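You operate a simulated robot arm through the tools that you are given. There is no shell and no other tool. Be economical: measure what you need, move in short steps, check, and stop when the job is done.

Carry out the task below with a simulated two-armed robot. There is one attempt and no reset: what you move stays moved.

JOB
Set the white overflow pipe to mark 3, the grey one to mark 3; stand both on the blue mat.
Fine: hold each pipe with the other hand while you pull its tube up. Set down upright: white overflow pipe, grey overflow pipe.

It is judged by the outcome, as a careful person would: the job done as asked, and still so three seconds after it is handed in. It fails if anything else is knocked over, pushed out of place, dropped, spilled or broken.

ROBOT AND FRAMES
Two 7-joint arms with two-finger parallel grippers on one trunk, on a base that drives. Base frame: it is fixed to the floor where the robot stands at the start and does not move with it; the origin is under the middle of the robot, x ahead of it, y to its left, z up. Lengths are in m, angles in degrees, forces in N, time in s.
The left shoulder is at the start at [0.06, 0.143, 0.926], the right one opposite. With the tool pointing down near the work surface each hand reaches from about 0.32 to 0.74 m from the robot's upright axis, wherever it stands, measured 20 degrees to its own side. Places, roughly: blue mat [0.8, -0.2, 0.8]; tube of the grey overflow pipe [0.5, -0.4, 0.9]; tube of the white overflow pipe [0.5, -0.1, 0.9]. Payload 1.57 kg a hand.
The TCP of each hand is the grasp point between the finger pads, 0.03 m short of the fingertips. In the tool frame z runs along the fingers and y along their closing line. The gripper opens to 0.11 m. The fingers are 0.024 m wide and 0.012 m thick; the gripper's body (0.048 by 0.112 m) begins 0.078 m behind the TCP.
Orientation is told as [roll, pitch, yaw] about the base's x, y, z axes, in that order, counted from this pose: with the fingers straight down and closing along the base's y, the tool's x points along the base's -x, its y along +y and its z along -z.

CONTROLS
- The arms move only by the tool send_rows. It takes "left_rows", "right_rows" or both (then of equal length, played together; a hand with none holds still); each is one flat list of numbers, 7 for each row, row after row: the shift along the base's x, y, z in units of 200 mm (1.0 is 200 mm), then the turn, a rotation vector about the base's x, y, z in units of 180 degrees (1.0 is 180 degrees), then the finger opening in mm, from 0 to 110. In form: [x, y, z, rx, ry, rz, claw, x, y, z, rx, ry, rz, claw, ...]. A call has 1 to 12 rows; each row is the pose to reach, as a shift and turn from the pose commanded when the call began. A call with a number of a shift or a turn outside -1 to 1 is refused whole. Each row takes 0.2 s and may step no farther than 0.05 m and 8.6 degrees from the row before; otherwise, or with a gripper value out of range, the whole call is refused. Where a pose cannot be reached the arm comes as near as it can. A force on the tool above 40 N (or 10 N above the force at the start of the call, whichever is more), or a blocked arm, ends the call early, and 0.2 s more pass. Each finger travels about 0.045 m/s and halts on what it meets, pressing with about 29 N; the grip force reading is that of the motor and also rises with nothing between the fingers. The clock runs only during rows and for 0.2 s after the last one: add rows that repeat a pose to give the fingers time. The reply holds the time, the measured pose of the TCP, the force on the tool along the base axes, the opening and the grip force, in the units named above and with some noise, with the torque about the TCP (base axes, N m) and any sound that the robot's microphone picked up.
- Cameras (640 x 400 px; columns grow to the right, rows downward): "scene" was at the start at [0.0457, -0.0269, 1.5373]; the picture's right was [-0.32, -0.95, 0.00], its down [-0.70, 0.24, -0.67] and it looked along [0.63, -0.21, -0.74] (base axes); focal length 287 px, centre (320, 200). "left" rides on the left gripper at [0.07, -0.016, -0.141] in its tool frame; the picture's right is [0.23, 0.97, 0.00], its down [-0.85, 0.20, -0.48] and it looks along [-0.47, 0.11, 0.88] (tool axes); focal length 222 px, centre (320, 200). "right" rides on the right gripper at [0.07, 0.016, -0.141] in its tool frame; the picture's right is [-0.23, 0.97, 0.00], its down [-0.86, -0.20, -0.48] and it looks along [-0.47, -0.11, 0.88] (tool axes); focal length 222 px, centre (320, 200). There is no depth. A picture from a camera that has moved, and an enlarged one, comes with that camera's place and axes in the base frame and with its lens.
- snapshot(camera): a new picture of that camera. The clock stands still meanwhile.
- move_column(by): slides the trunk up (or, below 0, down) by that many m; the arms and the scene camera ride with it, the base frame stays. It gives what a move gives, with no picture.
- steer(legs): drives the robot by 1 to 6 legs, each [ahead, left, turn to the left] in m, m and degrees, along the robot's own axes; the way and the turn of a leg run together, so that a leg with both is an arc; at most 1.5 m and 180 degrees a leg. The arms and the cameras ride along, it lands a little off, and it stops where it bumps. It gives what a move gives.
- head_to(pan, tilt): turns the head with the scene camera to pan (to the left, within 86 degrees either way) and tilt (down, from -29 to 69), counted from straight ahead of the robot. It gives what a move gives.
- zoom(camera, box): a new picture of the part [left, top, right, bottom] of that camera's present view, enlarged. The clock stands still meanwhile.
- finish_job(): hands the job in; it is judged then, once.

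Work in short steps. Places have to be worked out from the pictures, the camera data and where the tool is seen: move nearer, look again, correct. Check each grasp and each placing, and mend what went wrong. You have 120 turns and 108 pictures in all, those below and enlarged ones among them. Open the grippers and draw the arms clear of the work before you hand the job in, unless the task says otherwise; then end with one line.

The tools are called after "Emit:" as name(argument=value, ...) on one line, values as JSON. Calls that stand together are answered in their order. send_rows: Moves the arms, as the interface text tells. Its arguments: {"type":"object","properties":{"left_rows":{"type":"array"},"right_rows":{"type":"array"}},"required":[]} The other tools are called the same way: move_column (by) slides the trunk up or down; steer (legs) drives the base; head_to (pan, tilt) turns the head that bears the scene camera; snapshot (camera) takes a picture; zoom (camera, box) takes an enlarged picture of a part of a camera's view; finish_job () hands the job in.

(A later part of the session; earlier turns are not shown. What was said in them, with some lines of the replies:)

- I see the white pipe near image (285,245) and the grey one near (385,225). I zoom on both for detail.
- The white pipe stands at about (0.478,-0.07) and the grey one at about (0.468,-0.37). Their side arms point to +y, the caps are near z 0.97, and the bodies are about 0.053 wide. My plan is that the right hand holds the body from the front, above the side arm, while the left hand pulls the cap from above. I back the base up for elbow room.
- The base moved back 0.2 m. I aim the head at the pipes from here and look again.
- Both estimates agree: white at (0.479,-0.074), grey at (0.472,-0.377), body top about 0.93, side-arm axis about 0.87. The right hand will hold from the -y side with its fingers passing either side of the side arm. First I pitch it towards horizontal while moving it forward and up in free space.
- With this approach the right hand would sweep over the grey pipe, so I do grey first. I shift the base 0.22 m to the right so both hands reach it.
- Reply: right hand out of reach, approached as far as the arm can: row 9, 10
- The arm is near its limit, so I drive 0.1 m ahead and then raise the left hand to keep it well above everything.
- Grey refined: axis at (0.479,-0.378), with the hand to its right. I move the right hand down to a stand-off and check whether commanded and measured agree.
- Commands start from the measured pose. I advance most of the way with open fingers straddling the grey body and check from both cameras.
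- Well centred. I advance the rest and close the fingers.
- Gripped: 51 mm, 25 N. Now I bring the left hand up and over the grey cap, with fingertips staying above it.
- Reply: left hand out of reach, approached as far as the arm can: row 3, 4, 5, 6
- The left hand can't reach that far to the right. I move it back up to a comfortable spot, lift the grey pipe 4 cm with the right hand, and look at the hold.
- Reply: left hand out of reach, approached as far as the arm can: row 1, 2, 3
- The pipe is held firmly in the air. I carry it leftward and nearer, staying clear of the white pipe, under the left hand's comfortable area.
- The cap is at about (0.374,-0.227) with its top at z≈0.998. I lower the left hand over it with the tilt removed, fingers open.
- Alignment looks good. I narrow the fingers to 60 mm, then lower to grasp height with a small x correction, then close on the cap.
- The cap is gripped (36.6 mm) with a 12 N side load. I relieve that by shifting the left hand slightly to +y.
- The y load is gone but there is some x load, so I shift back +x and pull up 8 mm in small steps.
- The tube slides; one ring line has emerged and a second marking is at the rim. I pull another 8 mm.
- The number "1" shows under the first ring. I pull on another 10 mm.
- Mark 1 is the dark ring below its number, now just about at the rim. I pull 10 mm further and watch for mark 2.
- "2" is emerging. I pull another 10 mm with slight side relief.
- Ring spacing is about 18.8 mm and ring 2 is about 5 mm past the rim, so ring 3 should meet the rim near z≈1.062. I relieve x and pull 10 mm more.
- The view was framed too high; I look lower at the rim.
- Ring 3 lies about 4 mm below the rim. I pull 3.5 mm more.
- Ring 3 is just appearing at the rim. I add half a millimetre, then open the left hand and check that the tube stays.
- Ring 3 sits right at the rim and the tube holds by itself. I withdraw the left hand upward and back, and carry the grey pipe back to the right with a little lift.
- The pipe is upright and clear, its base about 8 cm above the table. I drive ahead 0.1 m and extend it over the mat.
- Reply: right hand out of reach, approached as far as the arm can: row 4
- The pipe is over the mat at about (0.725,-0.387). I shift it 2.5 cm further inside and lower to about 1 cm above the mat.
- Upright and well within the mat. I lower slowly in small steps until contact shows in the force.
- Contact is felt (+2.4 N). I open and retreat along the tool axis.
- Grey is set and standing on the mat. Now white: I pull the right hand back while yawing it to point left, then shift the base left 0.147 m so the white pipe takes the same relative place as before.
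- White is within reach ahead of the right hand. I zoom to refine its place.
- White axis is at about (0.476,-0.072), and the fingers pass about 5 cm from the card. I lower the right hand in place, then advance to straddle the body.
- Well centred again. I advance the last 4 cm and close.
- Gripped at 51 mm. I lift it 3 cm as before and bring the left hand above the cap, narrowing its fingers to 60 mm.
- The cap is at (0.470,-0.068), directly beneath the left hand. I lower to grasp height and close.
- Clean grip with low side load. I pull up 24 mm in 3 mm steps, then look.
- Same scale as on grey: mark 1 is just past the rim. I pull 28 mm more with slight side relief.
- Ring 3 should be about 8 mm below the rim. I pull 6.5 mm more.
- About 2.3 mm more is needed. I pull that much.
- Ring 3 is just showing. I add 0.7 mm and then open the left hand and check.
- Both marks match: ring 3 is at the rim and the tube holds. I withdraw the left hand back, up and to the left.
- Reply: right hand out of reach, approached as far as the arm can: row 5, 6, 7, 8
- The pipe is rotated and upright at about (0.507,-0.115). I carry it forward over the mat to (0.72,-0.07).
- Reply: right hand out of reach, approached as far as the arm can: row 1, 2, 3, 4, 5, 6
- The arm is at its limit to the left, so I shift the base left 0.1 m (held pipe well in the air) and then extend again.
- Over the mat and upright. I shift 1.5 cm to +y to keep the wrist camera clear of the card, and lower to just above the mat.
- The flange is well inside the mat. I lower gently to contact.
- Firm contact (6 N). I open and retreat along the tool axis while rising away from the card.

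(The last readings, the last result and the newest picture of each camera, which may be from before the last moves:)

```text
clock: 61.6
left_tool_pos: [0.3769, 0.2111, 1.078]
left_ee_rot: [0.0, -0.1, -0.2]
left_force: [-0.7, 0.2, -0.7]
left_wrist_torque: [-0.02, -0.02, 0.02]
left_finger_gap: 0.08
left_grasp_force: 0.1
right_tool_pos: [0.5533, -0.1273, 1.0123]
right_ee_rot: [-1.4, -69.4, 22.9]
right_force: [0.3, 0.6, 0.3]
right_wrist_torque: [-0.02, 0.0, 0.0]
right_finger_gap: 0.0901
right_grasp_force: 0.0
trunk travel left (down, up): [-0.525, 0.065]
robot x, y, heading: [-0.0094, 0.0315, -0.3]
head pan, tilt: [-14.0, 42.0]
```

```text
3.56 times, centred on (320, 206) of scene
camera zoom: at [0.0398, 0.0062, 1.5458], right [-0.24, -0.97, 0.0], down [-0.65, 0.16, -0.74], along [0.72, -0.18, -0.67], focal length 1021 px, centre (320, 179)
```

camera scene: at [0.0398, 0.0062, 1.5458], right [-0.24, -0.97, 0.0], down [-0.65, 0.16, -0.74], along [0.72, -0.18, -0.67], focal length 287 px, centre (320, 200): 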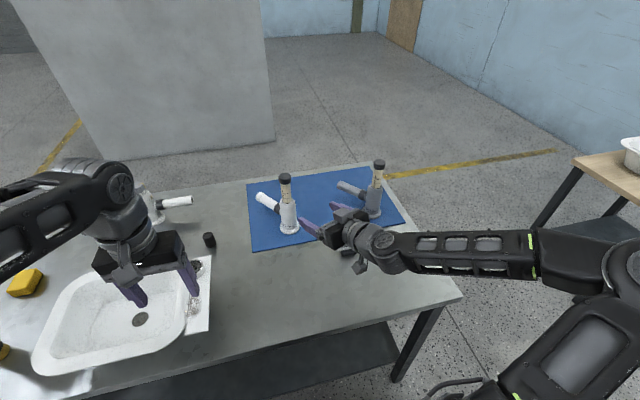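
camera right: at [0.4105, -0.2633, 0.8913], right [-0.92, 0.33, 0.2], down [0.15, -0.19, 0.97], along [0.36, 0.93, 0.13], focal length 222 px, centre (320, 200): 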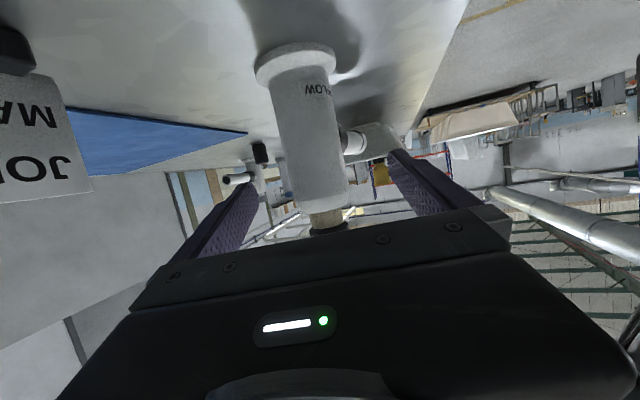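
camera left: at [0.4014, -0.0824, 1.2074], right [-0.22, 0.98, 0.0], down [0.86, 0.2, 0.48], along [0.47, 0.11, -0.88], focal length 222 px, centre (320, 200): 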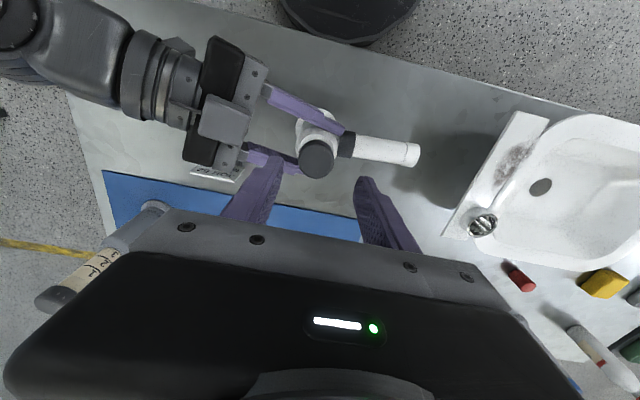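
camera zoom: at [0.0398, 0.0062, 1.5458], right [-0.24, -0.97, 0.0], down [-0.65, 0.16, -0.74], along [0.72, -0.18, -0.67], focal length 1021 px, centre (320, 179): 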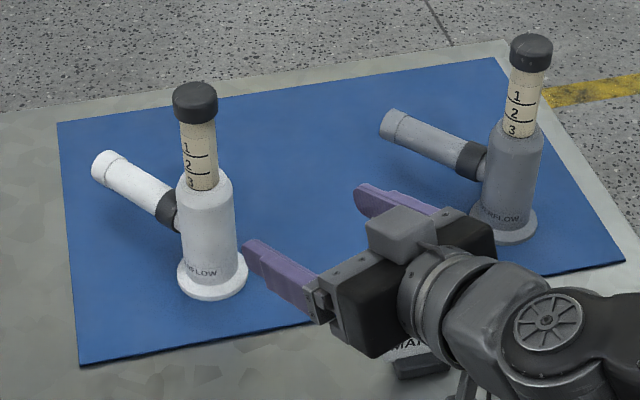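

Both stand on the mat. I drive the base back to clear the arms and check everything once more.

Emit:
steer(legs=[[-0.25, 0, 0]])

Emit:
snapshot(camera="scene")

Emit:
zoom(camera="scene", box=[260, 120, 380, 195])

```text
clock: 63.4
left_tool_pos: [0.1259, 0.2125, 1.0777]
left_ee_rot: [0.0, 0.0, -0.1]
left_force: [-0.3, -0.4, -0.2]
left_wrist_torque: [0.01, -0.02, -0.01]
left_finger_gap: 0.08
left_grasp_force: 0.0
right_tool_pos: [0.3041, -0.1261, 1.0124]
right_ee_rot: [-1.4, -69.4, 23.0]
right_force: [-1.6, 0.4, 0.6]
right_wrist_torque: [-0.01, 0.01, 0.02]
right_finger_gap: 0.0904
right_grasp_force: 0.0
trunk travel left (down, up): [-0.525, 0.065]
robot x, y, heading: [-0.2587, 0.0288, 0.1]
head pan, tilt: [-14.0, 42.0]
```

```text
50 pictures are left
camera scene: at [-0.2105, 0.0064, 1.5459], right [-0.24, -0.97, 0.0], down [-0.65, 0.16, -0.74], along [0.72, -0.18, -0.67], focal length 287 px, centre (320, 200)
```

scene: 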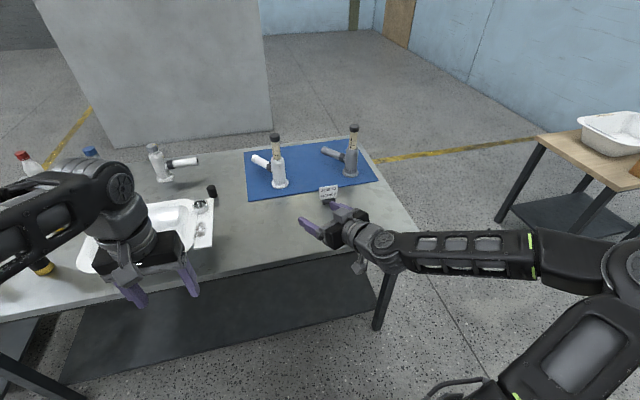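

```text
5.33 times, centred on (320, 158) of scene
camera zoom: at [-0.2105, 0.0064, 1.5459], right [-0.24, -0.97, 0.0], down [-0.65, 0.16, -0.74], along [0.72, -0.18, -0.67], focal length 1532 px, centre (320, 427)
```

zoom: 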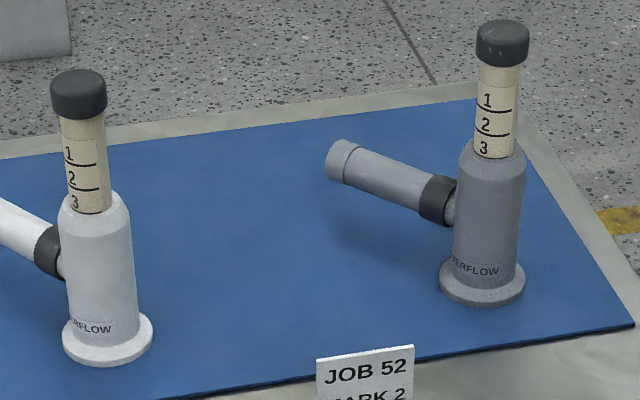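

Both pipes are upright on the mat with ring 3 at the rim. The card and everything else are where they were, and the arms are clear with the grippers open, so I hand in.

Emit:
finish_job()

```text
The job is handed in.
```

The white and grey overflow pipes are both set to mark 3 and stand upright on the blue mat, and the job is handed in.
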